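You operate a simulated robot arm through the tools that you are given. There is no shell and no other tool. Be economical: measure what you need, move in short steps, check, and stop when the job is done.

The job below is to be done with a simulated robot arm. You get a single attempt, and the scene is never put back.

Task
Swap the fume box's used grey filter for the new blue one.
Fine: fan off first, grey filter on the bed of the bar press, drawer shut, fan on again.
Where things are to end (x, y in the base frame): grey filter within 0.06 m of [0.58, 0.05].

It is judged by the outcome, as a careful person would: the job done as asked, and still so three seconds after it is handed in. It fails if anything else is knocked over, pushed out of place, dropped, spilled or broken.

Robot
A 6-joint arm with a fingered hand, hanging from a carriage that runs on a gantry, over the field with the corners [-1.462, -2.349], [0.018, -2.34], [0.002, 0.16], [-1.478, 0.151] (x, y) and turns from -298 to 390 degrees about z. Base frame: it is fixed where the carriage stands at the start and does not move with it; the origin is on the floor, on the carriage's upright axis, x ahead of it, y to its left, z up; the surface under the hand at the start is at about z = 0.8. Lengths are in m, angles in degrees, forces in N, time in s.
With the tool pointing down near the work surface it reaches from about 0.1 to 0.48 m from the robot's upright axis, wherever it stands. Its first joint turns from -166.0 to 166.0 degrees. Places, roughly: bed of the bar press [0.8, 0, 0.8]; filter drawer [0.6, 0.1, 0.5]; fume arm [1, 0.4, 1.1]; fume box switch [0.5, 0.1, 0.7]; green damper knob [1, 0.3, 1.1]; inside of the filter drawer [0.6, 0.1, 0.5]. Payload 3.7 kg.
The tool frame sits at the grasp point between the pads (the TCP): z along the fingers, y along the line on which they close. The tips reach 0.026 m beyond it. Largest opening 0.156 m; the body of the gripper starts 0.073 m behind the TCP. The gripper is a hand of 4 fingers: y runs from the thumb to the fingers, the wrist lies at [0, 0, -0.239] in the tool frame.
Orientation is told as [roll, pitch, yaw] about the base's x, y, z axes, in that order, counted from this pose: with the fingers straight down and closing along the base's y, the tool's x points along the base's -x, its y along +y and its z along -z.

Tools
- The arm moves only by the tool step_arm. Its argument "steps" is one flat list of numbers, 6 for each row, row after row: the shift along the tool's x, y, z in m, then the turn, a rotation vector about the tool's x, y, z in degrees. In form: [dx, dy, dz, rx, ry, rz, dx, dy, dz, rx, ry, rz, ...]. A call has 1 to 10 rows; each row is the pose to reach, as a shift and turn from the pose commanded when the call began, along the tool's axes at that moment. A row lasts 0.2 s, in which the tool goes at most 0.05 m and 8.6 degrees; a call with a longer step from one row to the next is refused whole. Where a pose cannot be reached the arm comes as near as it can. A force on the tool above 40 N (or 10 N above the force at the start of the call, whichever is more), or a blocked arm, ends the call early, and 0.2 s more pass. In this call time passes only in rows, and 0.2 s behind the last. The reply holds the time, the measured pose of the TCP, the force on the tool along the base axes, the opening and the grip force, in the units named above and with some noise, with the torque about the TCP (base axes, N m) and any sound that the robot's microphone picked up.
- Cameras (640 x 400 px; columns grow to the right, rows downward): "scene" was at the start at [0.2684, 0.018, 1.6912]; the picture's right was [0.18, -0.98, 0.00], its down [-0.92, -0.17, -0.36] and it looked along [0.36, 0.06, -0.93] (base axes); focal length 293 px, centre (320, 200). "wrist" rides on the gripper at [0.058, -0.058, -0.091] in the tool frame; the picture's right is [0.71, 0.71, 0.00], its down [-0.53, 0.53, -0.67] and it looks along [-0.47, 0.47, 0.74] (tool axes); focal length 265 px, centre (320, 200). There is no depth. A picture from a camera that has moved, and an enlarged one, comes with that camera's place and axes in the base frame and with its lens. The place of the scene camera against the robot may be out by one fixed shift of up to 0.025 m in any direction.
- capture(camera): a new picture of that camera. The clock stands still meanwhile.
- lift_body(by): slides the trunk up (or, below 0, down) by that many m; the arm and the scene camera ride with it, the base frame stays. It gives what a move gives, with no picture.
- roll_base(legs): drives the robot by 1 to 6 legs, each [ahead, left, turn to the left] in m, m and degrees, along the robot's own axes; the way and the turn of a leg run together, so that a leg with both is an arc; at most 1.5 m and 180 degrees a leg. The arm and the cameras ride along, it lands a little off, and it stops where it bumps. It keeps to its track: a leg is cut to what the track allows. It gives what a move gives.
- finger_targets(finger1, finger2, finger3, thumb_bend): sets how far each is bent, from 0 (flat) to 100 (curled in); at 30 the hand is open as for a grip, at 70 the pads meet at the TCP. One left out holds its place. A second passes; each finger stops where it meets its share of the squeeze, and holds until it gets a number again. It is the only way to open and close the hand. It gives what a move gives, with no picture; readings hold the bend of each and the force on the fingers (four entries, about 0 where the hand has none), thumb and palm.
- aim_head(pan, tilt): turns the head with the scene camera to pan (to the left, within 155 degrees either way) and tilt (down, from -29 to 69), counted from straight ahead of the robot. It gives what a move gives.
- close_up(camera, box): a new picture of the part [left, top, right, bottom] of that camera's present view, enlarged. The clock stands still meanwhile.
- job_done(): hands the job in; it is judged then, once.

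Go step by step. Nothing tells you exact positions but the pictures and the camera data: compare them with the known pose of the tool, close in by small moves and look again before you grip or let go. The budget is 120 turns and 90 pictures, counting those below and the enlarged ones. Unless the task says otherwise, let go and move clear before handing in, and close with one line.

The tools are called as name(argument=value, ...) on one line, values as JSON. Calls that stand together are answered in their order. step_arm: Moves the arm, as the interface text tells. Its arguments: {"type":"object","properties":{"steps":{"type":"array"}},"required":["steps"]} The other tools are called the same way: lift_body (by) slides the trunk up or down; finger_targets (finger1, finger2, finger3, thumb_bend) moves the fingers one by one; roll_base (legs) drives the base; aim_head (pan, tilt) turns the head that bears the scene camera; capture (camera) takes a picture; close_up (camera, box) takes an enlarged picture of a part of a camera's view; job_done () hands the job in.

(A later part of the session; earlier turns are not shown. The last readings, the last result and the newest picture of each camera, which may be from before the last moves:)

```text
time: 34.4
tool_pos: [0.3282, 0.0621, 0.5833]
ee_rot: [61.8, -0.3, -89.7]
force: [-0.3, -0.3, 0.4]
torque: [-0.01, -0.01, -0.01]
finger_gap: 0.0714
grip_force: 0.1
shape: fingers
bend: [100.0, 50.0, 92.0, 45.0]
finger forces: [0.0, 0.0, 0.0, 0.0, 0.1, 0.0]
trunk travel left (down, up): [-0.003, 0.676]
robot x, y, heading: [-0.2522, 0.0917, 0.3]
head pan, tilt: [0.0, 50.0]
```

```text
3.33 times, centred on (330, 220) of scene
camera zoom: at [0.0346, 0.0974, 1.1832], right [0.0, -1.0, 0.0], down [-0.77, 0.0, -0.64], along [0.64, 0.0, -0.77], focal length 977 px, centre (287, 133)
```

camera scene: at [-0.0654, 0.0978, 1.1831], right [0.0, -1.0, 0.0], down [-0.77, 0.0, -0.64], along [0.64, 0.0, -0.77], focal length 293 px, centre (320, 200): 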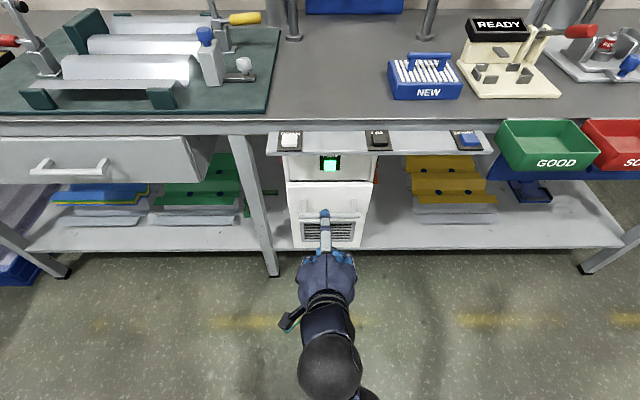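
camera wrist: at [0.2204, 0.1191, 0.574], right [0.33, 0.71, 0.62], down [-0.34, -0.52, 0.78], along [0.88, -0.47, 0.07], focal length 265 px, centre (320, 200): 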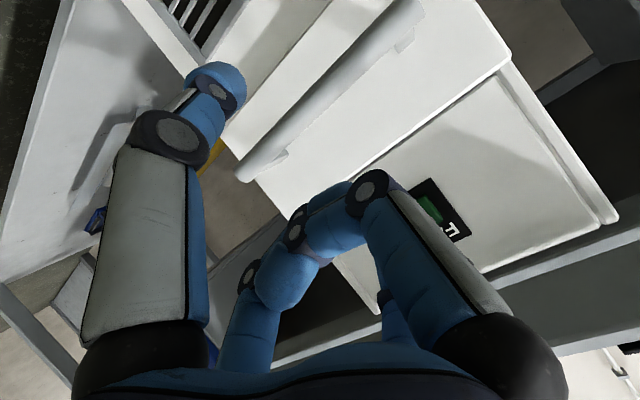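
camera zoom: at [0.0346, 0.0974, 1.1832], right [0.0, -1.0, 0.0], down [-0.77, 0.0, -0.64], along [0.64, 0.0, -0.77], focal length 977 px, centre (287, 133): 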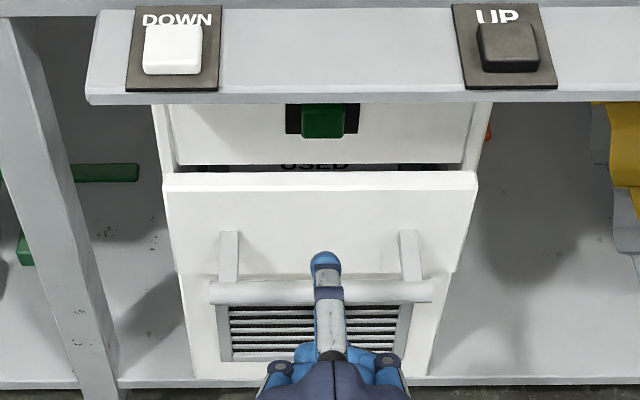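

The wrist view gives the bar at about [0.403, 0.065, 0.531], spanning y −0.01 to 0.14. I'll slide the open finger pair over it, stopping about 1 cm short of full depth because the drawer face is just behind.

step_arm(steps=[0.003, -0.0102, 0.02, 0, 0, 0, 0.003, -0.0102, 0.04, 0, 0, 0, 0.003, -0.0102, 0.06, 0, 0, 0, 0.003, -0.0102, 0.075, 0, 0, 0])

capture(camera="wrist")

close_up(camera="scene", box=[270, 160, 390, 280])

```text
time: 35.4
tool_pos: [0.3892, 0.0649, 0.5384]
ee_rot: [61.9, -0.4, -89.7]
force: [0.2, -0.7, -0.1]
torque: [0.02, -0.04, 0.01]
finger_gap: 0.0712
grip_force: 0.2
shape: fingers
bend: [100.0, 50.0, 92.0, 45.0]
finger forces: [0.1, 0.1, 0.1, 0.0, 0.0, 0.0]
trunk travel left (down, up): [-0.003, 0.676]
robot x, y, heading: [-0.2543, 0.0956, -0.2]
head pan, tilt: [0.0, 50.0]
```

```text
55 pictures are left
camera wrist: at [0.282, 0.1213, 0.5294], right [0.33, 0.71, 0.62], down [-0.34, -0.52, 0.78], along [0.88, -0.47, 0.07], focal length 265 px, centre (320, 200)
```

wrist: 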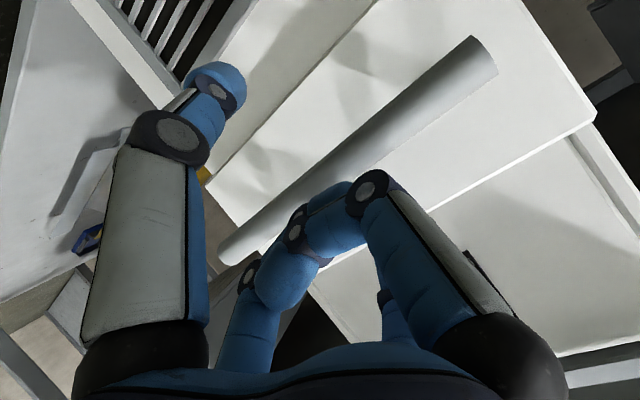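

```text
3.33 times, centred on (330, 220) of scene
camera zoom: at [0.0345, 0.0973, 1.1832], right [0.0, -1.0, 0.0], down [-0.77, 0.0, -0.64], along [0.64, 0.0, -0.77], focal length 977 px, centre (287, 133)
```

zoom: 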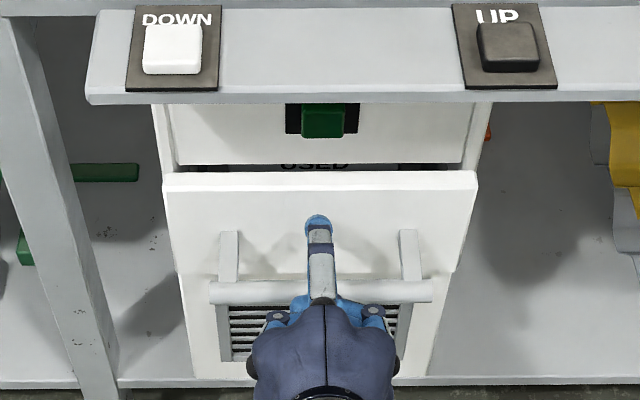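

The bar lies between finger2 (above) and the thumb (below). I'll close those two.

finger_targets(finger2=80, thumb_bend=80)

capture(camera="wrist")

close_up(camera="scene", box=[270, 160, 390, 280])

```text
time: 36.4
tool_pos: [0.3882, 0.0645, 0.5363]
ee_rot: [61.7, -0.3, -89.7]
force: [1.4, 0.2, -8.3]
torque: [-0.01, 0.06, 0.01]
finger_gap: 0.0451
grip_force: 13.2
shape: fingers
bend: [100.0, 74.0, 92.0, 67.0]
finger forces: [0.1, 9.7, 0.0, 0.1, 16.6, 0.0]
trunk travel left (down, up): [-0.003, 0.676]
robot x, y, heading: [-0.2592, 0.0925, -0.2]
head pan, tilt: [0.0, 50.0]
```

```text
53 pictures are left
camera wrist: at [0.2801, 0.1214, 0.5283], right [0.33, 0.71, 0.62], down [-0.34, -0.52, 0.78], along [0.88, -0.47, 0.07], focal length 265 px, centre (320, 200)
```

wrist: 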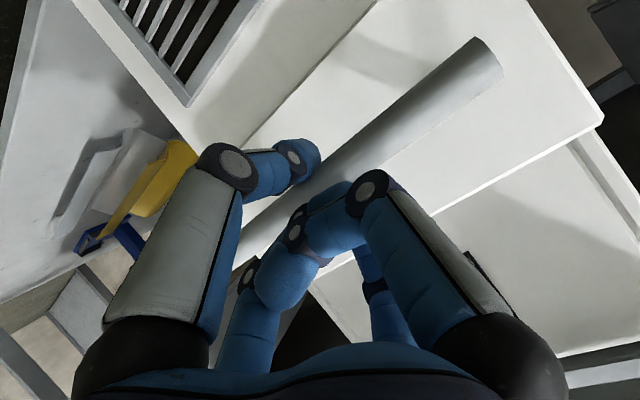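

```text
3.33 times, centred on (330, 220) of scene
camera zoom: at [0.0338, 0.0974, 1.1829], right [0.0, -1.0, 0.0], down [-0.77, 0.0, -0.64], along [0.64, 0.0, -0.77], focal length 977 px, centre (287, 133)
```

zoom: 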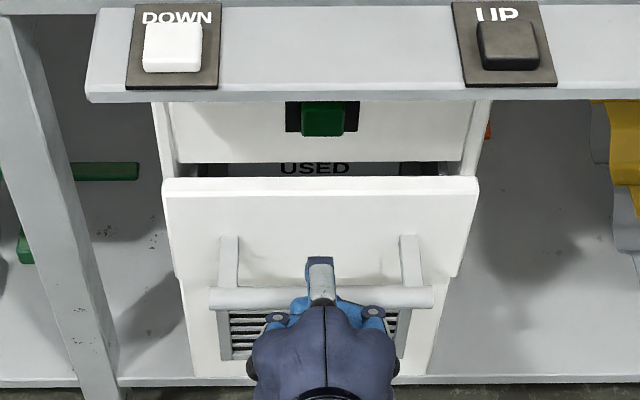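

Gripped, and the drawer has already crept open slightly. I'll pull by driving back 0.12 m.

roll_base(legs=[[-0.12, 0, 0]])

capture(camera="scene")

```text
time: 37.6
tool_pos: [0.2674, 0.064, 0.5365]
ee_rot: [61.9, -0.3, -89.8]
force: [1.0, -0.3, -8.5]
torque: [0.0, 0.11, 0.02]
finger_gap: 0.0454
grip_force: 13.9
shape: fingers
bend: [100.0, 74.0, 92.0, 67.0]
finger forces: [0.1, 10.1, 0.0, 0.1, 17.1, 0.0]
trunk travel left (down, up): [-0.003, 0.676]
robot x, y, heading: [-0.3752, 0.0886, -0.0]
head pan, tilt: [0.0, 50.0]
```

```text
51 pictures are left
camera scene: at [-0.0854, 0.0973, 1.1828], right [0.0, -1.0, 0.0], down [-0.77, 0.0, -0.64], along [0.64, 0.0, -0.77], focal length 293 px, centre (320, 200)
```

scene: 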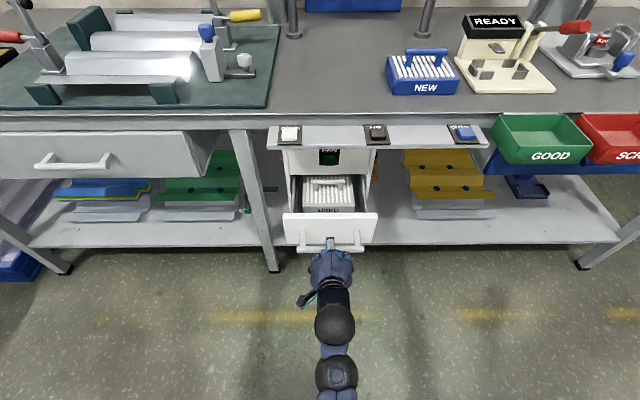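

The drawer is opening and the grey USED filter shows inside. I'll pull a further 0.07 m.

roll_base(legs=[[-0.07, 0, 0]])

close_up(camera="scene", box=[250, 100, 410, 270])

```text
time: 38.6
tool_pos: [0.1978, 0.0645, 0.5366]
ee_rot: [61.7, -0.3, -89.8]
force: [1.8, -2.2, -10.8]
torque: [-0.01, 0.09, -0.01]
finger_gap: 0.0444
grip_force: 12.7
shape: fingers
bend: [100.0, 74.0, 92.0, 67.0]
finger forces: [0.1, 9.2, 0.1, 0.1, 16.4, 0.0]
trunk travel left (down, up): [-0.003, 0.676]
robot x, y, heading: [-0.4422, 0.0905, -0.3]
head pan, tilt: [0.0, 50.0]
```

```text
2.35 times, centred on (330, 185) of scene
camera zoom: at [-0.1544, 0.0973, 1.1828], right [0.0, -1.0, 0.0], down [-0.77, 0.0, -0.64], along [0.64, 0.0, -0.77], focal length 690 px, centre (296, 235)
```

zoom: 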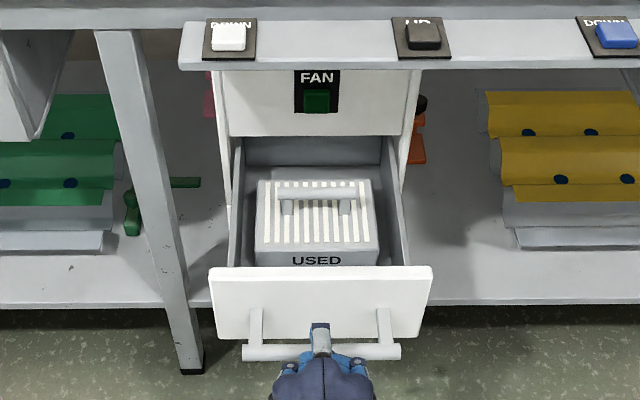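

The filter handle is still near x 0.41, under the panel lip. I'll pull another 0.05 m and watch for the stop.

roll_base(legs=[[-0.05, 0, 0]])

close_up(camera="scene", box=[250, 80, 410, 270])

```text
time: 39.6
tool_pos: [0.1514, 0.064, 0.535]
ee_rot: [61.6, -0.3, -89.9]
force: [3.2, -2.7, -11.2]
torque: [-0.02, 0.24, 0.0]
finger_gap: 0.0443
grip_force: 13.6
shape: fingers
bend: [100.0, 63.0, 92.0, 68.0]
finger forces: [0.0, 10.8, 0.1, 0.0, 16.7, 0.0]
trunk travel left (down, up): [-0.003, 0.676]
robot x, y, heading: [-0.4946, 0.0901, -0.3]
head pan, tilt: [0.0, 50.0]
```

```text
2.11 times, centred on (330, 175) of scene
camera zoom: at [-0.2035, 0.0976, 1.183], right [0.0, -1.0, 0.0], down [-0.77, 0.0, -0.64], along [0.64, 0.0, -0.77], focal length 617 px, centre (299, 253)
```

zoom: 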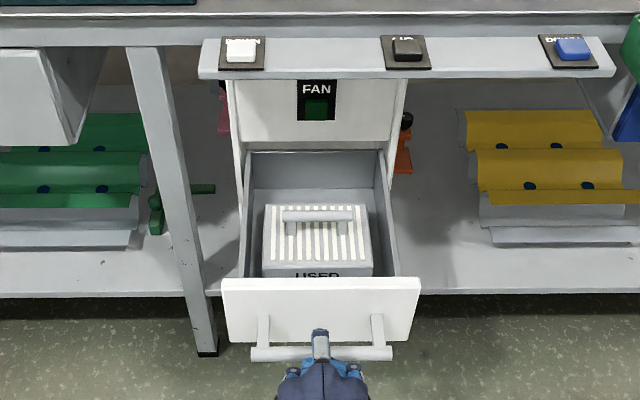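

The drawer reached its stop (travel about 0.24 m); the used filter's handle is at about x 0.36, just ahead of the lip. I'll let go of the pull and back off along the fingers, then get a better measurement.

finger_targets(finger2=50, thumb_bend=45)

step_arm(steps=[0, 0, -0.02, 0, 0, 0, 0, 0, -0.05, 0, 0, 0, 0, 0, -0.09, 0, 0, 0, 0, 0, -0.13, 0, 0, 0])

capture(camera="scene")

```text
time: 40.6
tool_pos: [0.1505, 0.063, 0.5349]
ee_rot: [61.5, -0.3, -89.8]
force: [-0.5, 0.3, -0.3]
torque: [-0.03, 0.0, 0.0]
finger_gap: 0.0712
grip_force: 0.1
shape: fingers
bend: [100.0, 50.0, 92.0, 45.0]
finger forces: [0.0, 0.0, 0.1, 0.0, 0.0, 0.0]
trunk travel left (down, up): [-0.003, 0.676]
robot x, y, heading: [-0.4928, 0.0909, -0.4]
head pan, tilt: [0.0, 50.0]
```

```text
time: 41.6
tool_pos: [0.0347, 0.0642, 0.5966]
ee_rot: [61.4, -0.3, -89.9]
force: [-0.7, -0.1, 1.1]
torque: [-0.02, -0.01, -0.03]
finger_gap: 0.0716
grip_force: 0.0
shape: fingers
bend: [100.0, 50.0, 92.0, 45.0]
finger forces: [0.0, 0.0, 0.0, 0.0, 0.0, 0.1]
trunk travel left (down, up): [-0.003, 0.676]
robot x, y, heading: [-0.4957, 0.0892, -0.1]
head pan, tilt: [0.0, 50.0]
```

```text
48 pictures are left
camera scene: at [-0.204, 0.0979, 1.1829], right [0.0, -1.0, 0.0], down [-0.77, 0.0, -0.64], along [0.64, 0.0, -0.77], focal length 293 px, centre (320, 200)
```

scene: 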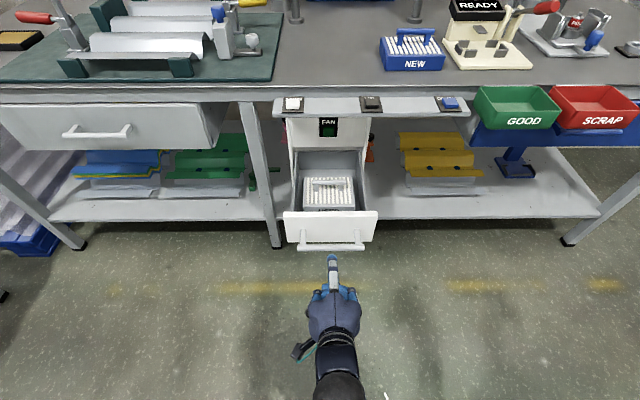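

Now I'll raise the trunk and pitch the hand to about 68° down, then view the open drawer with the wrist camera.

lift_body(by=0.2)

step_arm(steps=[0, 0, 0, 8, 0, 0, 0, 0, 0, 16, 0, 0, 0, 0, 0, 24, 0, 0, 0, 0, 0, 32, 0, 0, 0, 0, 0, 40, 0, 0])

roll_base(legs=[[0.2, 0, 0]])

capture(camera="wrist")

capture(camera="scene")

```text
time: 43.7
tool_pos: [0.037, 0.0643, 0.7964]
ee_rot: [61.6, -0.3, -89.9]
force: [0.6, 0.0, 0.1]
torque: [0.02, -0.02, -0.02]
finger_gap: 0.0714
grip_force: 0.0
shape: fingers
bend: [100.0, 50.0, 92.0, 45.0]
finger forces: [0.1, 0.0, 0.0, 0.1, 0.0, 0.0]
trunk travel left (down, up): [-0.203, 0.476]
robot x, y, heading: [-0.496, 0.089, -0.2]
head pan, tilt: [0.0, 50.0]
```

```text
time: 44.9
tool_pos: [0.0861, 0.062, 0.7673]
ee_rot: [21.5, -0.2, -89.9]
force: [0.1, -0.6, 0.0]
torque: [-0.03, 0.0, 0.01]
finger_gap: 0.0711
grip_force: 0.0
shape: fingers
bend: [100.0, 50.0, 92.0, 45.0]
finger forces: [0.0, 0.0, 0.0, 0.0, 0.1, 0.0]
out of reach, approached as far as the arm can: row 2, 3, 4, 5
trunk travel left (down, up): [-0.203, 0.476]
robot x, y, heading: [-0.4925, 0.0922, -0.6]
head pan, tilt: [0.0, 50.0]
```

```text
time: 46.5
tool_pos: [0.2832, 0.0619, 0.7664]
ee_rot: [21.4, -0.2, -90.0]
force: [-0.7, -0.4, 0.0]
torque: [0.0, 0.02, 0.01]
finger_gap: 0.071
grip_force: 0.0
shape: fingers
bend: [100.0, 50.0, 92.0, 45.0]
finger forces: [0.0, 0.0, 0.1, 0.0, 0.0, 0.0]
trunk travel left (down, up): [-0.203, 0.476]
robot x, y, heading: [-0.2958, 0.0898, -0.1]
head pan, tilt: [0.0, 50.0]
```

```text
47 pictures are left
camera wrist: at [0.1969, 0.1194, 0.8298], right [0.66, 0.71, 0.26], down [0.25, -0.52, 0.82], along [0.71, -0.47, -0.52], focal length 265 px, centre (320, 200)
```

wrist: 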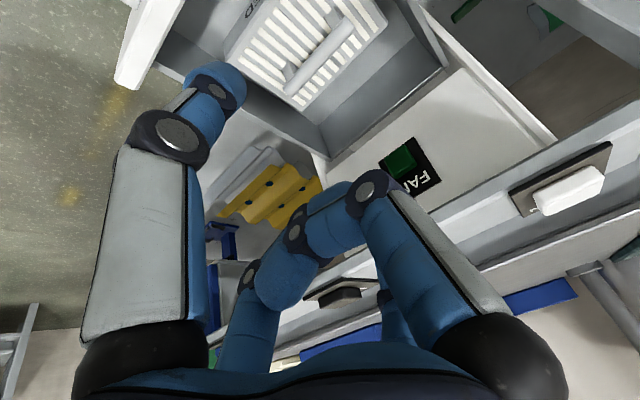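

```text
46 pictures are left
camera scene: at [-0.0036, 0.0967, 1.3832], right [-0.01, -1.0, 0.0], down [-0.77, 0.0, -0.64], along [0.64, 0.0, -0.77], focal length 293 px, centre (320, 200)
```

scene: 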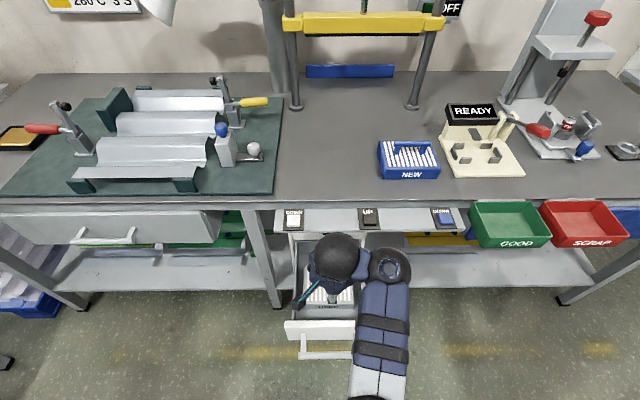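

The used filter's handle is at roughly [0.347, 0.067, 0.576], almost along the present finger axis. I'll go down 0.10 m along it and look again.

step_arm(steps=[0.002, -0.004, 0.04, 0, 0, 0, 0.004, -0.008, 0.08, 0, 0, 0, 0.004, -0.0088, 0.11, 0, 0, 0])

capture(camera="wrist")

close_up(camera="scene", box=[270, 200, 430, 360])

```text
time: 47.3
tool_pos: [0.3149, 0.0657, 0.6608]
ee_rot: [21.5, -0.4, -89.8]
force: [-0.3, -0.1, -0.4]
torque: [-0.02, -0.02, -0.04]
finger_gap: 0.0713
grip_force: 0.0
shape: fingers
bend: [100.0, 50.0, 92.0, 45.0]
finger forces: [0.1, 0.0, 0.0, 0.0, 0.1, 0.0]
trunk travel left (down, up): [-0.203, 0.476]
robot x, y, heading: [-0.2943, 0.091, -0.2]
head pan, tilt: [0.0, 50.0]
```

```text
45 pictures are left
camera wrist: at [0.2272, 0.1238, 0.7238], right [0.66, 0.71, 0.25], down [0.25, -0.52, 0.82], along [0.71, -0.47, -0.52], focal length 265 px, centre (320, 200)
```

wrist: 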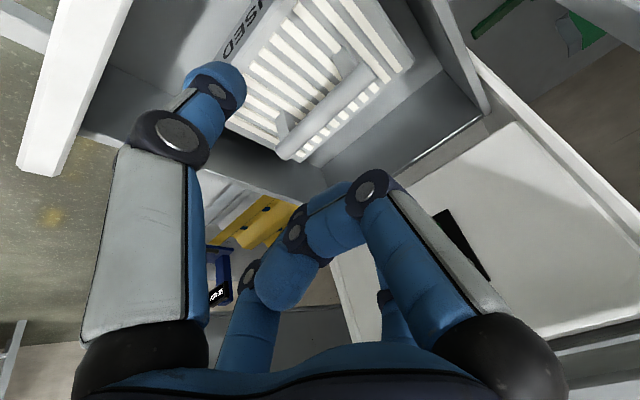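

```text
2.50 times, centred on (350, 280) of scene
camera zoom: at [-0.004, 0.0972, 1.3831], right [-0.01, -1.0, 0.0], down [-0.77, 0.0, -0.64], along [0.64, 0.0, -0.77], focal length 733 px, centre (245, 0)
```

zoom: 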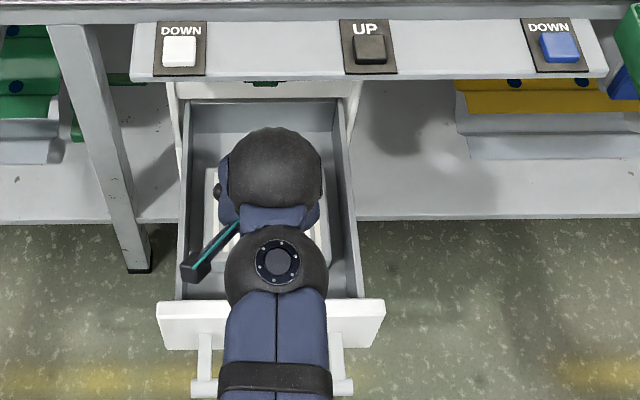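

Two wrist views put the handle at about [0.341, 0.072, 0.588]. I'll go down 0.06 m more and check before closing.

step_arm(steps=[0.003, -0.001, 0.03, 0, 0, 0, 0.006, -0.0026, 0.06, 0, 0, 0])

capture(camera="wrist")

```text
time: 47.9
tool_pos: [0.3187, 0.0702, 0.6121]
ee_rot: [21.4, -0.3, -90.0]
force: [0.0, 0.3, -0.3]
torque: [0.03, -0.08, 0.02]
finger_gap: 0.0715
grip_force: 0.0
shape: fingers
bend: [100.0, 50.0, 92.0, 45.0]
finger forces: [0.0, 0.0, 0.0, 0.0, 0.0, 0.1]
out of reach, approached as far as the arm can: row 2
trunk travel left (down, up): [-0.203, 0.476]
robot x, y, heading: [-0.2955, 0.0911, -0.0]
head pan, tilt: [0.0, 50.0]
```

```text
43 pictures are left
camera wrist: at [0.2306, 0.1285, 0.675], right [0.66, 0.71, 0.25], down [0.25, -0.52, 0.82], along [0.71, -0.47, -0.52], focal length 265 px, centre (320, 200)
```

wrist: 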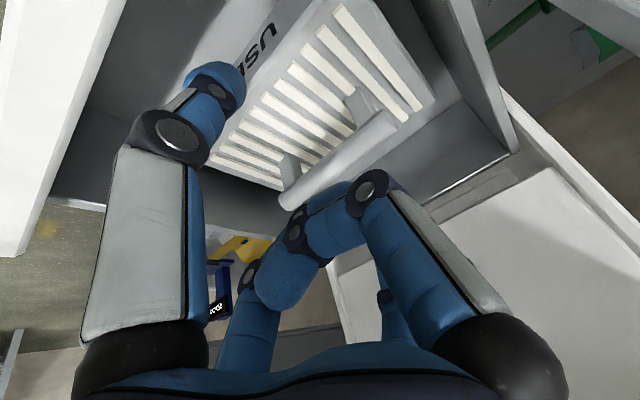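

The arm is at its reach limit here, so I'll use the carriage and trunk: refined handle position is [0.355, 0.066, 0.565]. Forward 0.036 m, right 0.004 m, then check.

roll_base(legs=[[0.036, -0.004, 0]])

lift_body(by=-0.025)

capture(camera="wrist")

```text
time: 48.8
tool_pos: [0.3574, 0.0658, 0.6121]
ee_rot: [21.5, -0.3, -89.8]
force: [-0.9, 0.4, 0.2]
torque: [-0.02, 0.01, 0.01]
finger_gap: 0.0714
grip_force: 0.0
shape: fingers
bend: [100.0, 50.0, 92.0, 45.0]
finger forces: [0.0, 0.0, 0.0, 0.1, 0.0, 0.0]
trunk travel left (down, up): [-0.203, 0.476]
robot x, y, heading: [-0.2559, 0.0846, -0.2]
head pan, tilt: [0.0, 50.0]
```

```text
time: 49.5
tool_pos: [0.3558, 0.0668, 0.5882]
ee_rot: [21.5, -0.4, -89.9]
force: [0.0, -0.1, -0.1]
torque: [-0.01, 0.0, 0.03]
finger_gap: 0.0716
grip_force: 0.0
shape: fingers
bend: [100.0, 50.0, 92.0, 45.0]
finger forces: [0.0, 0.0, 0.0, 0.0, 0.0, 0.0]
trunk travel left (down, up): [-0.178, 0.501]
robot x, y, heading: [-0.2581, 0.0853, -0.3]
head pan, tilt: [0.0, 50.0]
```

```text
42 pictures are left
camera wrist: at [0.2689, 0.1244, 0.6511], right [0.66, 0.71, 0.26], down [0.25, -0.52, 0.82], along [0.71, -0.47, -0.52], focal length 265 px, centre (320, 200)
```

wrist: 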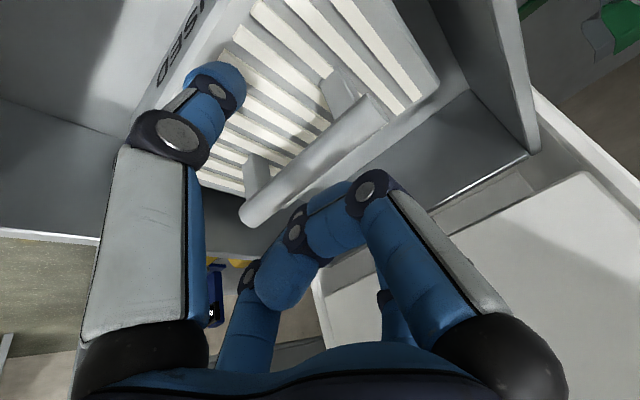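

The handle is confirmed at [0.355, 0.064, 0.566], between finger2 and thumb. I'll lower 0.016 m and close the pair.

lift_body(by=-0.016)

finger_targets(finger2=80, thumb_bend=80)

capture(camera="wrist")

```text
time: 50.1
tool_pos: [0.3628, 0.0668, 0.5751]
ee_rot: [22.0, -0.3, -89.9]
force: [1.3, 1.2, 27.7]
torque: [0.04, 0.58, -0.01]
finger_gap: 0.0576
grip_force: 13.4
shape: fingers
bend: [100.0, 50.0, 92.0, 52.0]
finger forces: [0.0, 0.0, 0.0, 0.0, 27.2, 0.0]
trunk travel left (down, up): [-0.162, 0.517]
robot x, y, heading: [-0.2553, 0.0881, -0.3]
head pan, tilt: [0.0, 50.0]
```

```text
time: 51.1
tool_pos: [0.3549, 0.0654, 0.5727]
ee_rot: [21.6, -0.4, -89.9]
force: [1.0, 0.4, -1.7]
torque: [-0.03, 0.04, 0.01]
finger_gap: 0.0393
grip_force: 9.1
shape: fingers
bend: [100.0, 67.0, 92.0, 75.0]
finger forces: [0.0, 10.1, 0.0, 0.0, 7.5, 0.0]
trunk travel left (down, up): [-0.162, 0.517]
robot x, y, heading: [-0.2616, 0.084, -0.2]
head pan, tilt: [0.0, 50.0]
```

```text
41 pictures are left
camera wrist: at [0.2682, 0.1244, 0.6346], right [0.66, 0.71, 0.25], down [0.25, -0.52, 0.82], along [0.71, -0.47, -0.52], focal length 265 px, centre (320, 200)
```

wrist: 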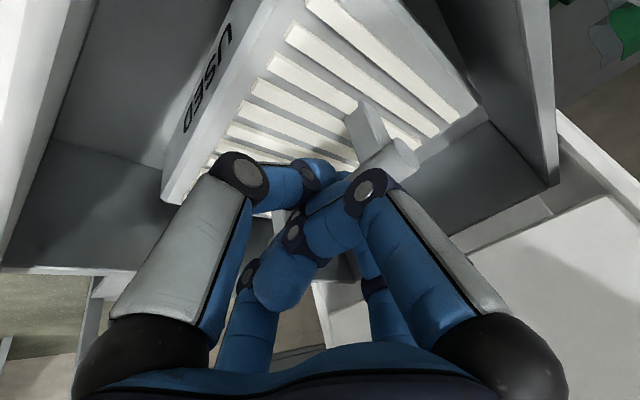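

Gripped on both sides. I'll lift 3 cm and check that the filter comes along.

lift_body(by=0.03)

capture(camera="wrist")

```text
time: 51.9
tool_pos: [0.3553, 0.0668, 0.6006]
ee_rot: [21.5, -0.3, -89.9]
force: [0.1, -0.1, -2.1]
torque: [-0.02, 0.02, 0.0]
finger_gap: 0.0397
grip_force: 9.1
shape: fingers
bend: [100.0, 67.0, 92.0, 75.0]
finger forces: [0.0, 10.0, 0.0, 0.1, 7.5, 0.0]
trunk travel left (down, up): [-0.192, 0.487]
robot x, y, heading: [-0.2596, 0.0834, -0.3]
head pan, tilt: [0.0, 50.0]
```

```text
40 pictures are left
camera wrist: at [0.2683, 0.1244, 0.6649], right [0.66, 0.71, 0.26], down [0.25, -0.52, 0.82], along [0.71, -0.47, -0.52], focal length 265 px, centre (320, 200)
```

wrist: 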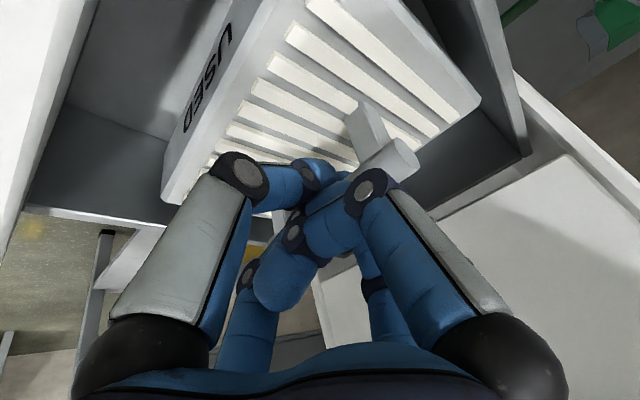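

The filter is lifted (about 2 N). I'll move back 4 cm to clear the panel lip, then lift it out of the drawer.

roll_base(legs=[[-0.04, 0, 0]])

lift_body(by=0.14)

capture(camera="wrist")

capture(camera="scene")

```text
time: 52.8
tool_pos: [0.3152, 0.0658, 0.6007]
ee_rot: [21.5, -0.3, -90.0]
force: [0.6, -0.1, -1.9]
torque: [-0.01, -0.02, -0.02]
finger_gap: 0.0392
grip_force: 8.5
shape: fingers
bend: [100.0, 66.0, 92.0, 76.0]
finger forces: [0.0, 9.6, 0.0, 0.0, 7.2, 0.0]
trunk travel left (down, up): [-0.192, 0.487]
robot x, y, heading: [-0.2959, 0.0847, -0.5]
head pan, tilt: [0.0, 50.0]
```

```text
time: 54.4
tool_pos: [0.3162, 0.0672, 0.7413]
ee_rot: [21.6, -0.3, -89.9]
force: [-0.2, -0.7, -1.5]
torque: [0.0, -0.01, 0.04]
finger_gap: 0.039
grip_force: 8.5
shape: fingers
bend: [100.0, 66.0, 92.0, 76.0]
finger forces: [0.0, 9.5, 0.0, 0.0, 7.5, 0.0]
trunk travel left (down, up): [-0.332, 0.347]
robot x, y, heading: [-0.296, 0.0861, -0.2]
head pan, tilt: [0.0, 50.0]
```

```text
39 pictures are left
camera wrist: at [0.2286, 0.1245, 0.8048], right [0.66, 0.71, 0.25], down [0.25, -0.52, 0.82], along [0.71, -0.47, -0.52], focal length 265 px, centre (320, 200)
```

wrist: 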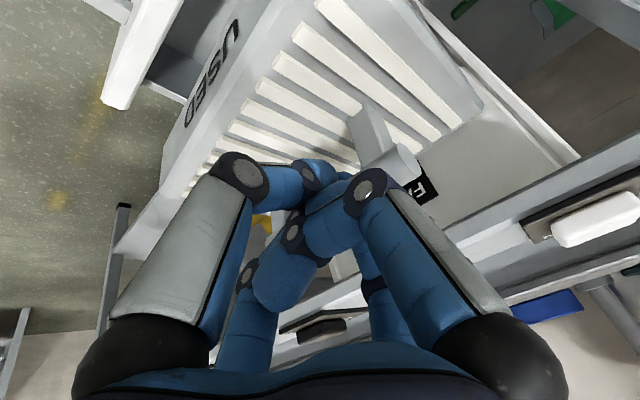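

```text
38 pictures are left
camera scene: at [-0.0079, 0.0927, 1.512], right [-0.01, -1.0, 0.0], down [-0.77, 0.0, -0.64], along [0.64, 0.0, -0.77], focal length 293 px, centre (320, 200)
```

scene: 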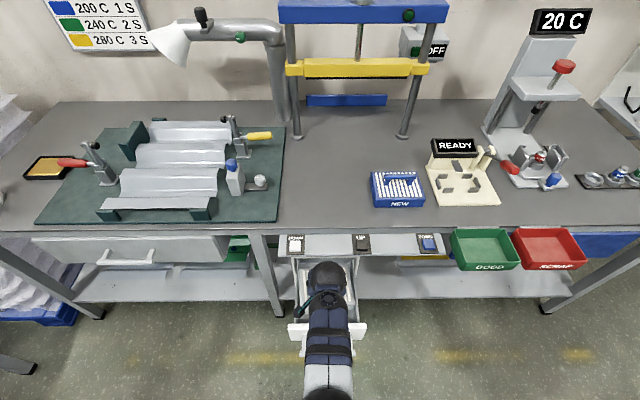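

The filter is out of the drawer. I'll back off a little more, raise it above the bench, then drive over to [0.58, 0.05].

roll_base(legs=[[-0.06, 0, 0]])

lift_body(by=0.24)

roll_base(legs=[[0.318, -0.015, 0]])

capture(camera="wrist")

capture(camera="scene")

```text
time: 55.4
tool_pos: [0.2557, 0.067, 0.7401]
ee_rot: [21.5, -0.3, -90.0]
force: [-0.1, 0.0, -1.9]
torque: [-0.01, 0.02, -0.01]
finger_gap: 0.039
grip_force: 8.4
shape: fingers
bend: [100.0, 66.0, 92.0, 76.0]
finger forces: [0.1, 9.5, 0.0, 0.1, 7.5, 0.1]
trunk travel left (down, up): [-0.332, 0.347]
robot x, y, heading: [-0.3602, 0.0888, -0.2]
head pan, tilt: [0.0, 50.0]
```

```text
time: 57.9
tool_pos: [0.2563, 0.0674, 0.9808]
ee_rot: [21.6, -0.3, -89.9]
force: [-0.1, 0.7, -1.2]
torque: [0.02, 0.02, 0.03]
finger_gap: 0.0391
grip_force: 8.5
shape: fingers
bend: [100.0, 66.0, 92.0, 76.0]
finger forces: [0.0, 9.5, 0.0, 0.0, 7.4, 0.0]
trunk travel left (down, up): [-0.572, 0.107]
robot x, y, heading: [-0.3592, 0.0841, -0.4]
head pan, tilt: [0.0, 50.0]
```

```text
time: 60.0
tool_pos: [0.5736, 0.0488, 0.982]
ee_rot: [21.4, -0.4, -89.9]
force: [-0.1, 0.0, -1.8]
torque: [0.02, 0.01, 0.0]
finger_gap: 0.0393
grip_force: 8.3
shape: fingers
bend: [100.0, 66.0, 92.0, 76.0]
finger forces: [0.0, 9.7, 0.1, 0.0, 7.3, 0.0]
trunk travel left (down, up): [-0.572, 0.107]
robot x, y, heading: [-0.0421, 0.0713, -0.5]
head pan, tilt: [0.0, 50.0]
```

```text
37 pictures are left
camera wrist: at [0.4865, 0.1078, 1.0446], right [0.66, 0.71, 0.25], down [0.25, -0.52, 0.82], along [0.71, -0.47, -0.52], focal length 265 px, centre (320, 200)
```

wrist: 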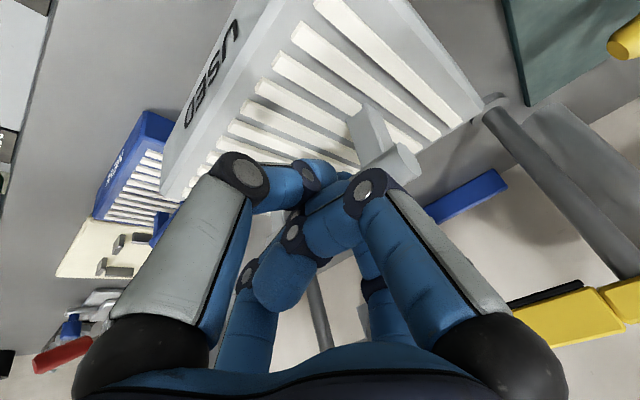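

```text
36 pictures are left
camera scene: at [0.2501, 0.0761, 1.7521], right [-0.01, -1.0, 0.0], down [-0.77, 0.0, -0.64], along [0.64, 0.0, -0.77], focal length 293 px, centre (320, 200)
```

scene: 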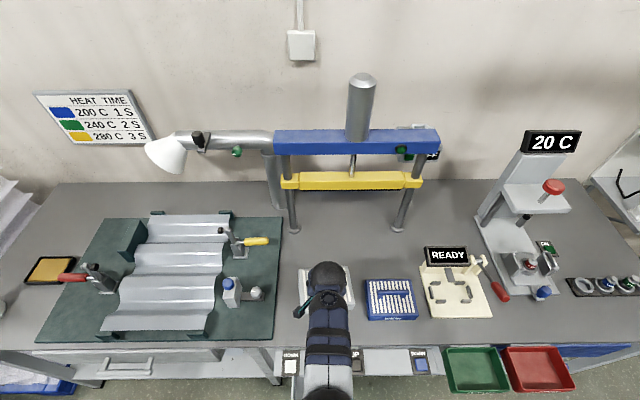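

The grey filter is above the spot, clear of the blue one. I'll lower it in stages until it rests on the bench.

lift_body(by=-0.075)

lift_body(by=-0.012)

capture(camera="wrist")

```text
time: 61.1
tool_pos: [0.5741, 0.0493, 0.9056]
ee_rot: [21.5, -0.2, -89.9]
force: [-0.6, 0.6, -1.8]
torque: [-0.01, 0.02, 0.04]
finger_gap: 0.0391
grip_force: 8.5
shape: fingers
bend: [100.0, 66.0, 92.0, 76.0]
finger forces: [0.0, 9.5, 0.0, 0.1, 7.4, 0.0]
trunk travel left (down, up): [-0.497, 0.182]
robot x, y, heading: [-0.0423, 0.068, -0.6]
head pan, tilt: [0.0, 50.0]
```

```text
time: 61.8
tool_pos: [0.5737, 0.0507, 0.8936]
ee_rot: [21.4, -0.3, -89.9]
force: [0.6, 0.5, -1.5]
torque: [0.0, 0.01, 0.04]
finger_gap: 0.0392
grip_force: 8.6
shape: fingers
bend: [100.0, 66.0, 92.0, 76.0]
finger forces: [0.0, 9.6, 0.0, 0.0, 7.4, 0.0]
trunk travel left (down, up): [-0.485, 0.194]
robot x, y, heading: [-0.0413, 0.07, -0.3]
head pan, tilt: [0.0, 50.0]
```

```text
35 pictures are left
camera wrist: at [0.4866, 0.1078, 0.9576], right [0.66, 0.71, 0.25], down [0.25, -0.52, 0.82], along [0.71, -0.47, -0.52], focal length 265 px, centre (320, 200)
```

wrist: 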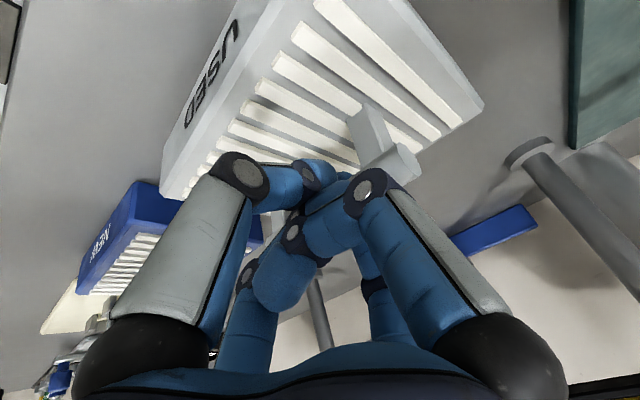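

lift_body(by=-0.008)

lift_body(by=-0.005)

```text
time: 62.3
tool_pos: [0.574, 0.0503, 0.886]
ee_rot: [21.5, -0.4, -89.9]
force: [0.2, 0.8, -1.9]
torque: [-0.01, 0.02, 0.01]
finger_gap: 0.039
grip_force: 8.6
shape: fingers
bend: [100.0, 66.0, 92.0, 76.0]
finger forces: [0.0, 9.5, 0.0, 0.0, 7.5, 0.0]
trunk travel left (down, up): [-0.477, 0.202]
robot x, y, heading: [-0.0406, 0.0693, -0.3]
head pan, tilt: [0.0, 50.0]
```

```text
time: 62.9
tool_pos: [0.5739, 0.0502, 0.8812]
ee_rot: [21.4, -0.3, -89.9]
force: [-0.3, 0.1, -2.5]
torque: [0.01, -0.01, 0.01]
finger_gap: 0.0391
grip_force: 8.8
shape: fingers
bend: [100.0, 66.0, 92.0, 76.0]
finger forces: [0.1, 9.7, 0.0, 0.0, 7.4, 0.1]
trunk travel left (down, up): [-0.472, 0.207]
robot x, y, heading: [-0.0406, 0.0714, -0.4]
head pan, tilt: [0.0, 50.0]
```

No contact yet at 0.881; I'll go down in further 4 mm steps.

lift_body(by=-0.004)

lift_body(by=-0.004)

```text
time: 63.4
tool_pos: [0.575, 0.0491, 0.8783]
ee_rot: [21.4, -0.3, -89.9]
force: [-0.4, 0.2, -1.4]
torque: [-0.01, 0.03, 0.03]
finger_gap: 0.0392
grip_force: 8.5
shape: fingers
bend: [100.0, 66.0, 92.0, 76.0]
finger forces: [0.0, 9.5, 0.0, 0.1, 7.1, 0.0]
trunk travel left (down, up): [-0.468, 0.211]
robot x, y, heading: [-0.0395, 0.0715, -0.3]
head pan, tilt: [0.0, 50.0]
```

```text
time: 63.9
tool_pos: [0.5745, 0.051, 0.8743]
ee_rot: [21.4, -0.2, -89.9]
force: [0.0, -0.4, -1.6]
torque: [-0.07, -0.03, -0.02]
finger_gap: 0.0391
grip_force: 8.4
shape: fingers
bend: [100.0, 66.0, 92.0, 76.0]
finger forces: [0.0, 9.6, 0.0, 0.0, 7.4, 0.0]
trunk travel left (down, up): [-0.464, 0.215]
robot x, y, heading: [-0.0413, 0.0714, -0.6]
head pan, tilt: [0.0, 50.0]
```

lift_body(by=-0.004)

lift_body(by=-0.004)

capture(camera="wrist")

```text
time: 64.5
tool_pos: [0.5752, 0.0493, 0.8713]
ee_rot: [21.6, -0.3, -89.9]
force: [-1.9, -1.1, 7.3]
torque: [0.05, -0.07, -0.01]
finger_gap: 0.0388
grip_force: 4.2
shape: fingers
bend: [100.0, 66.0, 93.0, 77.0]
finger forces: [0.1, 9.0, 0.0, 0.1, 0.1, 0.0]
trunk travel left (down, up): [-0.46, 0.219]
robot x, y, heading: [-0.0375, 0.0695, -0.3]
head pan, tilt: [0.0, 50.0]
```

```text
time: 65.0
tool_pos: [0.5734, 0.0498, 0.8648]
ee_rot: [21.5, -0.2, -90.0]
force: [0.2, -0.6, 1.5]
torque: [0.02, -0.03, 0.06]
finger_gap: 0.0383
grip_force: 1.6
shape: fingers
bend: [100.0, 72.0, 93.0, 77.0]
finger forces: [0.0, 3.8, 0.0, 0.0, 0.0, 0.0]
trunk travel left (down, up): [-0.456, 0.223]
robot x, y, heading: [-0.039, 0.0688, -0.5]
head pan, tilt: [0.0, 50.0]
```

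```text
34 pictures are left
camera wrist: at [0.4867, 0.1078, 0.9284], right [0.66, 0.71, 0.25], down [0.25, -0.52, 0.82], along [0.71, -0.47, -0.52], focal length 265 px, centre (320, 200)
```

wrist: 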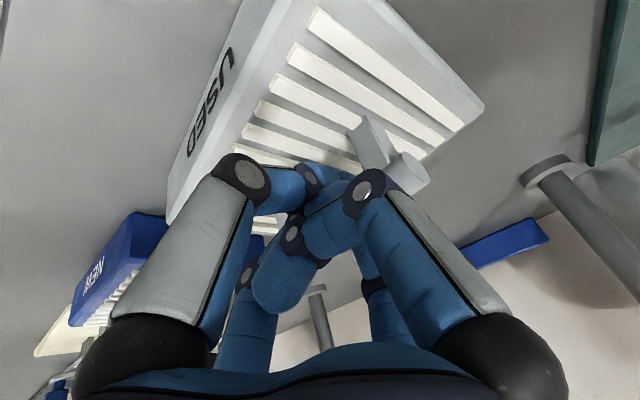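

It's resting on the bench. I'll relieve the extra few mm, open the pair and rise along the finger axis.

lift_body(by=0.007)

finger_targets(finger2=50, thumb_bend=50)

step_arm(steps=[0, 0, -0.02, 0, 0, 0, 0, 0, -0.05, 0, 0, 0, 0, 0, -0.09, 0, 0, 0, 0, 0, -0.13, 0, 0, 0])

lift_body(by=0.05)

capture(camera="wrist")

capture(camera="scene")

```text
time: 65.5
tool_pos: [0.5725, 0.0508, 0.8729]
ee_rot: [21.5, -0.3, -89.9]
force: [0.0, 0.1, -1.9]
torque: [0.0, -0.02, 0.05]
finger_gap: 0.0383
grip_force: 1.2
shape: fingers
bend: [100.0, 72.0, 93.0, 77.0]
finger forces: [0.0, 2.0, 0.0, 0.0, 0.0, 0.0]
trunk travel left (down, up): [-0.463, 0.216]
robot x, y, heading: [-0.0375, 0.0735, -0.4]
head pan, tilt: [0.0, 50.0]
```

```text
time: 66.5
tool_pos: [0.5799, 0.0496, 0.8771]
ee_rot: [21.9, -0.3, -89.9]
force: [-4.3, -0.7, 38.7]
torque: [0.14, 0.09, -0.17]
finger_gap: 0.0525
grip_force: 24.6
shape: fingers
bend: [100.0, 50.0, 93.0, 58.0]
finger forces: [0.0, 0.0, 28.3, 0.0, 21.7, 0.0]
trunk travel left (down, up): [-0.463, 0.216]
robot x, y, heading: [-0.0372, 0.0671, -0.1]
head pan, tilt: [0.0, 50.0]
```

```text
time: 67.5
tool_pos: [0.5265, 0.0495, 0.9941]
ee_rot: [21.4, 0.1, -91.3]
force: [-3.5, 2.4, -1.8]
torque: [-0.2, -0.33, -0.08]
finger_gap: 0.0667
grip_force: 0.1
shape: fingers
bend: [100.0, 50.0, 93.0, 50.0]
finger forces: [0.0, 0.0, 0.0, 0.1, 0.0, 0.0]
trunk travel left (down, up): [-0.463, 0.216]
robot x, y, heading: [-0.0427, 0.0706, -0.4]
head pan, tilt: [0.0, 50.0]
```

```text
time: 68.5
tool_pos: [0.5265, 0.0491, 1.0422]
ee_rot: [21.5, -0.4, -89.9]
force: [-0.6, -0.3, -1.6]
torque: [0.02, 0.03, 0.01]
finger_gap: 0.0667
grip_force: 0.1
shape: fingers
bend: [100.0, 50.0, 93.0, 50.0]
finger forces: [0.1, 0.0, 0.1, 0.0, 0.1, 0.0]
trunk travel left (down, up): [-0.513, 0.166]
robot x, y, heading: [-0.0351, 0.0676, -0.3]
head pan, tilt: [0.0, 50.0]
```

```text
33 pictures are left
camera wrist: at [0.4389, 0.1073, 1.1071], right [0.66, 0.71, 0.25], down [0.25, -0.52, 0.82], along [0.71, -0.47, -0.52], focal length 265 px, centre (320, 200)
```

wrist: 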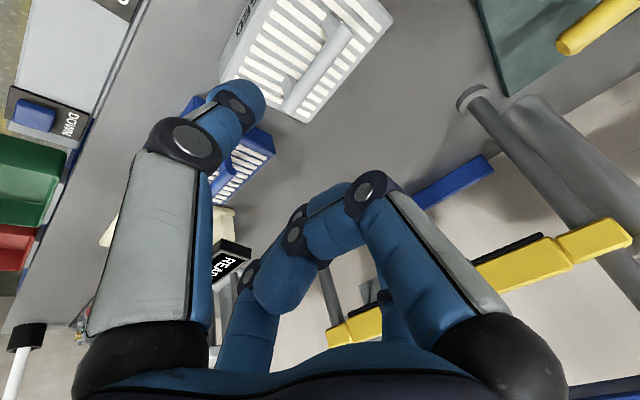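

```text
32 pictures are left
camera scene: at [0.2502, 0.0761, 1.6931], right [-0.01, -1.0, 0.0], down [-0.77, 0.0, -0.64], along [0.64, 0.0, -0.77], focal length 293 px, centre (320, 200)
```

scene: 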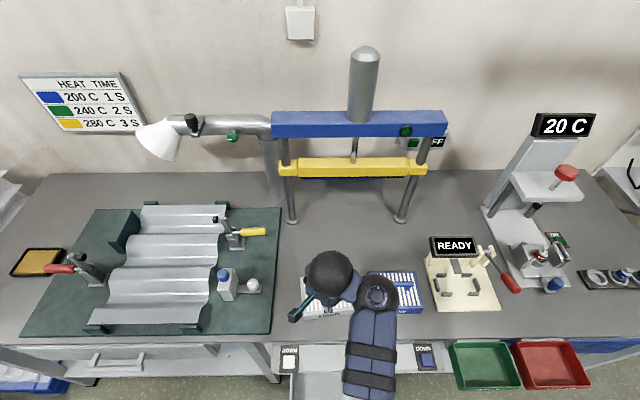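

The grey filter stands on the bench near [0.59, 0.045]. Now I'll slide the carriage right to face the blue filter and measure both.

roll_base(legs=[[0, -0.2, 0]])

capture(camera="wrist")

close_up(camera="scene", box=[200, 200, 420, 340])

```text
time: 70.1
tool_pos: [0.5253, -0.1525, 1.0442]
ee_rot: [21.5, -0.2, -90.1]
force: [-0.5, 0.0, 0.0]
torque: [-0.02, -0.04, -0.01]
finger_gap: 0.067
grip_force: 0.1
shape: fingers
bend: [100.0, 50.0, 93.0, 50.0]
finger forces: [0.1, 0.1, 0.0, 0.1, 0.1, 0.0]
trunk travel left (down, up): [-0.513, 0.166]
robot x, y, heading: [-0.0406, -0.1349, -0.1]
head pan, tilt: [0.0, 50.0]
```

```text
31 pictures are left
camera wrist: at [0.4377, -0.0949, 1.1071], right [0.66, 0.71, 0.25], down [0.25, -0.52, 0.82], along [0.71, -0.48, -0.52], focal length 265 px, centre (320, 200)
```

wrist: 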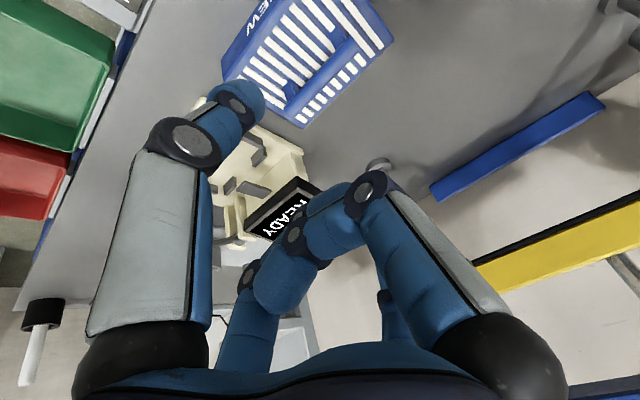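

```text
2.86 times, centred on (310, 270) of scene
camera zoom: at [0.2489, -0.1259, 1.6931], right [-0.01, -1.0, 0.0], down [-0.77, 0.01, -0.64], along [0.64, 0.0, -0.77], focal length 838 px, centre (349, 0)
```

zoom: 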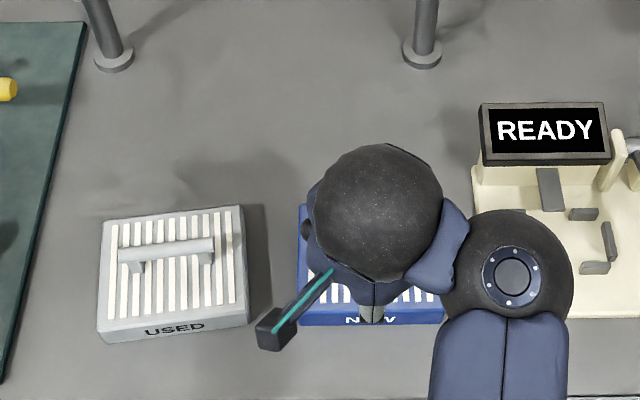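

The grey filter sits flat and in place. I'll zoom on the blue filter's handle in the wrist view.

close_up(camera="wrist", box=[210, 0, 410, 130])

```text
3.08 times, centred on (310, 65) of wrist
camera zoom: at [0.4377, -0.0949, 1.1071], right [0.66, 0.71, 0.25], down [0.25, -0.52, 0.82], along [0.71, -0.48, -0.52], focal length 817 px, centre (351, 615)
```

zoom: 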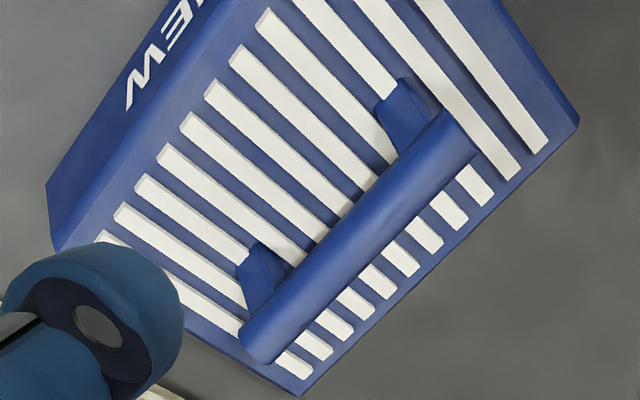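

The blue handle is centred at about [0.599, −0.160, 0.866]. I'll move the carriage ahead 3.5 cm, then descend most of the way and check.

roll_base(legs=[[0.035, 0, 0]])

finger_targets(finger2=48, thumb_bend=52)

step_arm(steps=[-0.003, -0.008, 0.04, 0, 0, 0, -0.006, -0.016, 0.08, 0, 0, 0, -0.0075, -0.0254, 0.12, 0, 0, 0])

capture(camera="wrist")

```text
time: 70.9
tool_pos: [0.5585, -0.1543, 1.0444]
ee_rot: [21.3, -0.4, -90.0]
force: [-0.1, 0.5, 0.4]
torque: [-0.02, -0.02, 0.02]
finger_gap: 0.0667
grip_force: 0.0
shape: fingers
bend: [100.0, 50.0, 93.0, 50.0]
finger forces: [0.0, 0.0, 0.1, 0.0, 0.0, 0.0]
trunk travel left (down, up): [-0.513, 0.166]
robot x, y, heading: [-0.0061, -0.1339, -0.0]
head pan, tilt: [0.0, 50.0]
```

```text
time: 71.9
tool_pos: [0.5597, -0.1531, 1.0443]
ee_rot: [21.4, -0.3, -90.0]
force: [0.5, 0.8, 0.5]
torque: [-0.01, 0.01, 0.0]
finger_gap: 0.0646
grip_force: 0.0
shape: fingers
bend: [100.0, 48.0, 93.0, 52.0]
finger forces: [0.0, 0.0, 0.0, 0.1, 0.1, 0.1]
trunk travel left (down, up): [-0.513, 0.166]
robot x, y, heading: [-0.0047, -0.1309, -0.4]
head pan, tilt: [0.0, 50.0]
```

```text
time: 72.7
tool_pos: [0.5801, -0.1617, 0.9229]
ee_rot: [21.5, -0.2, -90.1]
force: [0.1, 0.2, -0.1]
torque: [0.0, -0.03, -0.01]
finger_gap: 0.0648
grip_force: 0.1
shape: fingers
bend: [100.0, 48.0, 93.0, 52.0]
finger forces: [0.0, 0.0, 0.1, 0.1, 0.0, 0.0]
trunk travel left (down, up): [-0.513, 0.166]
robot x, y, heading: [-0.0069, -0.1318, -0.5]
head pan, tilt: [0.0, 50.0]
```

```text
28 pictures are left
camera wrist: at [0.4928, -0.1035, 0.9854], right [0.66, 0.71, 0.25], down [0.25, -0.52, 0.82], along [0.71, -0.48, -0.52], focal length 265 px, centre (320, 200)
```

wrist: 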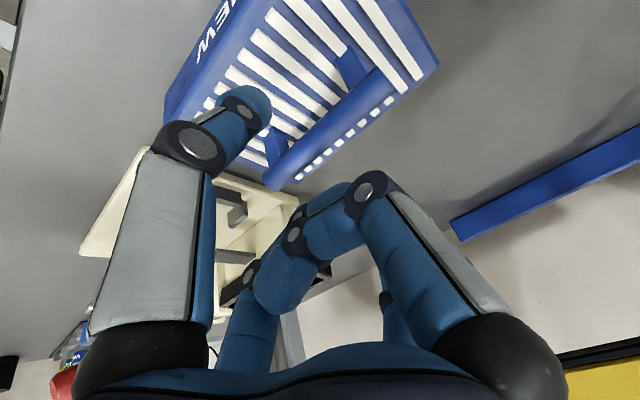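

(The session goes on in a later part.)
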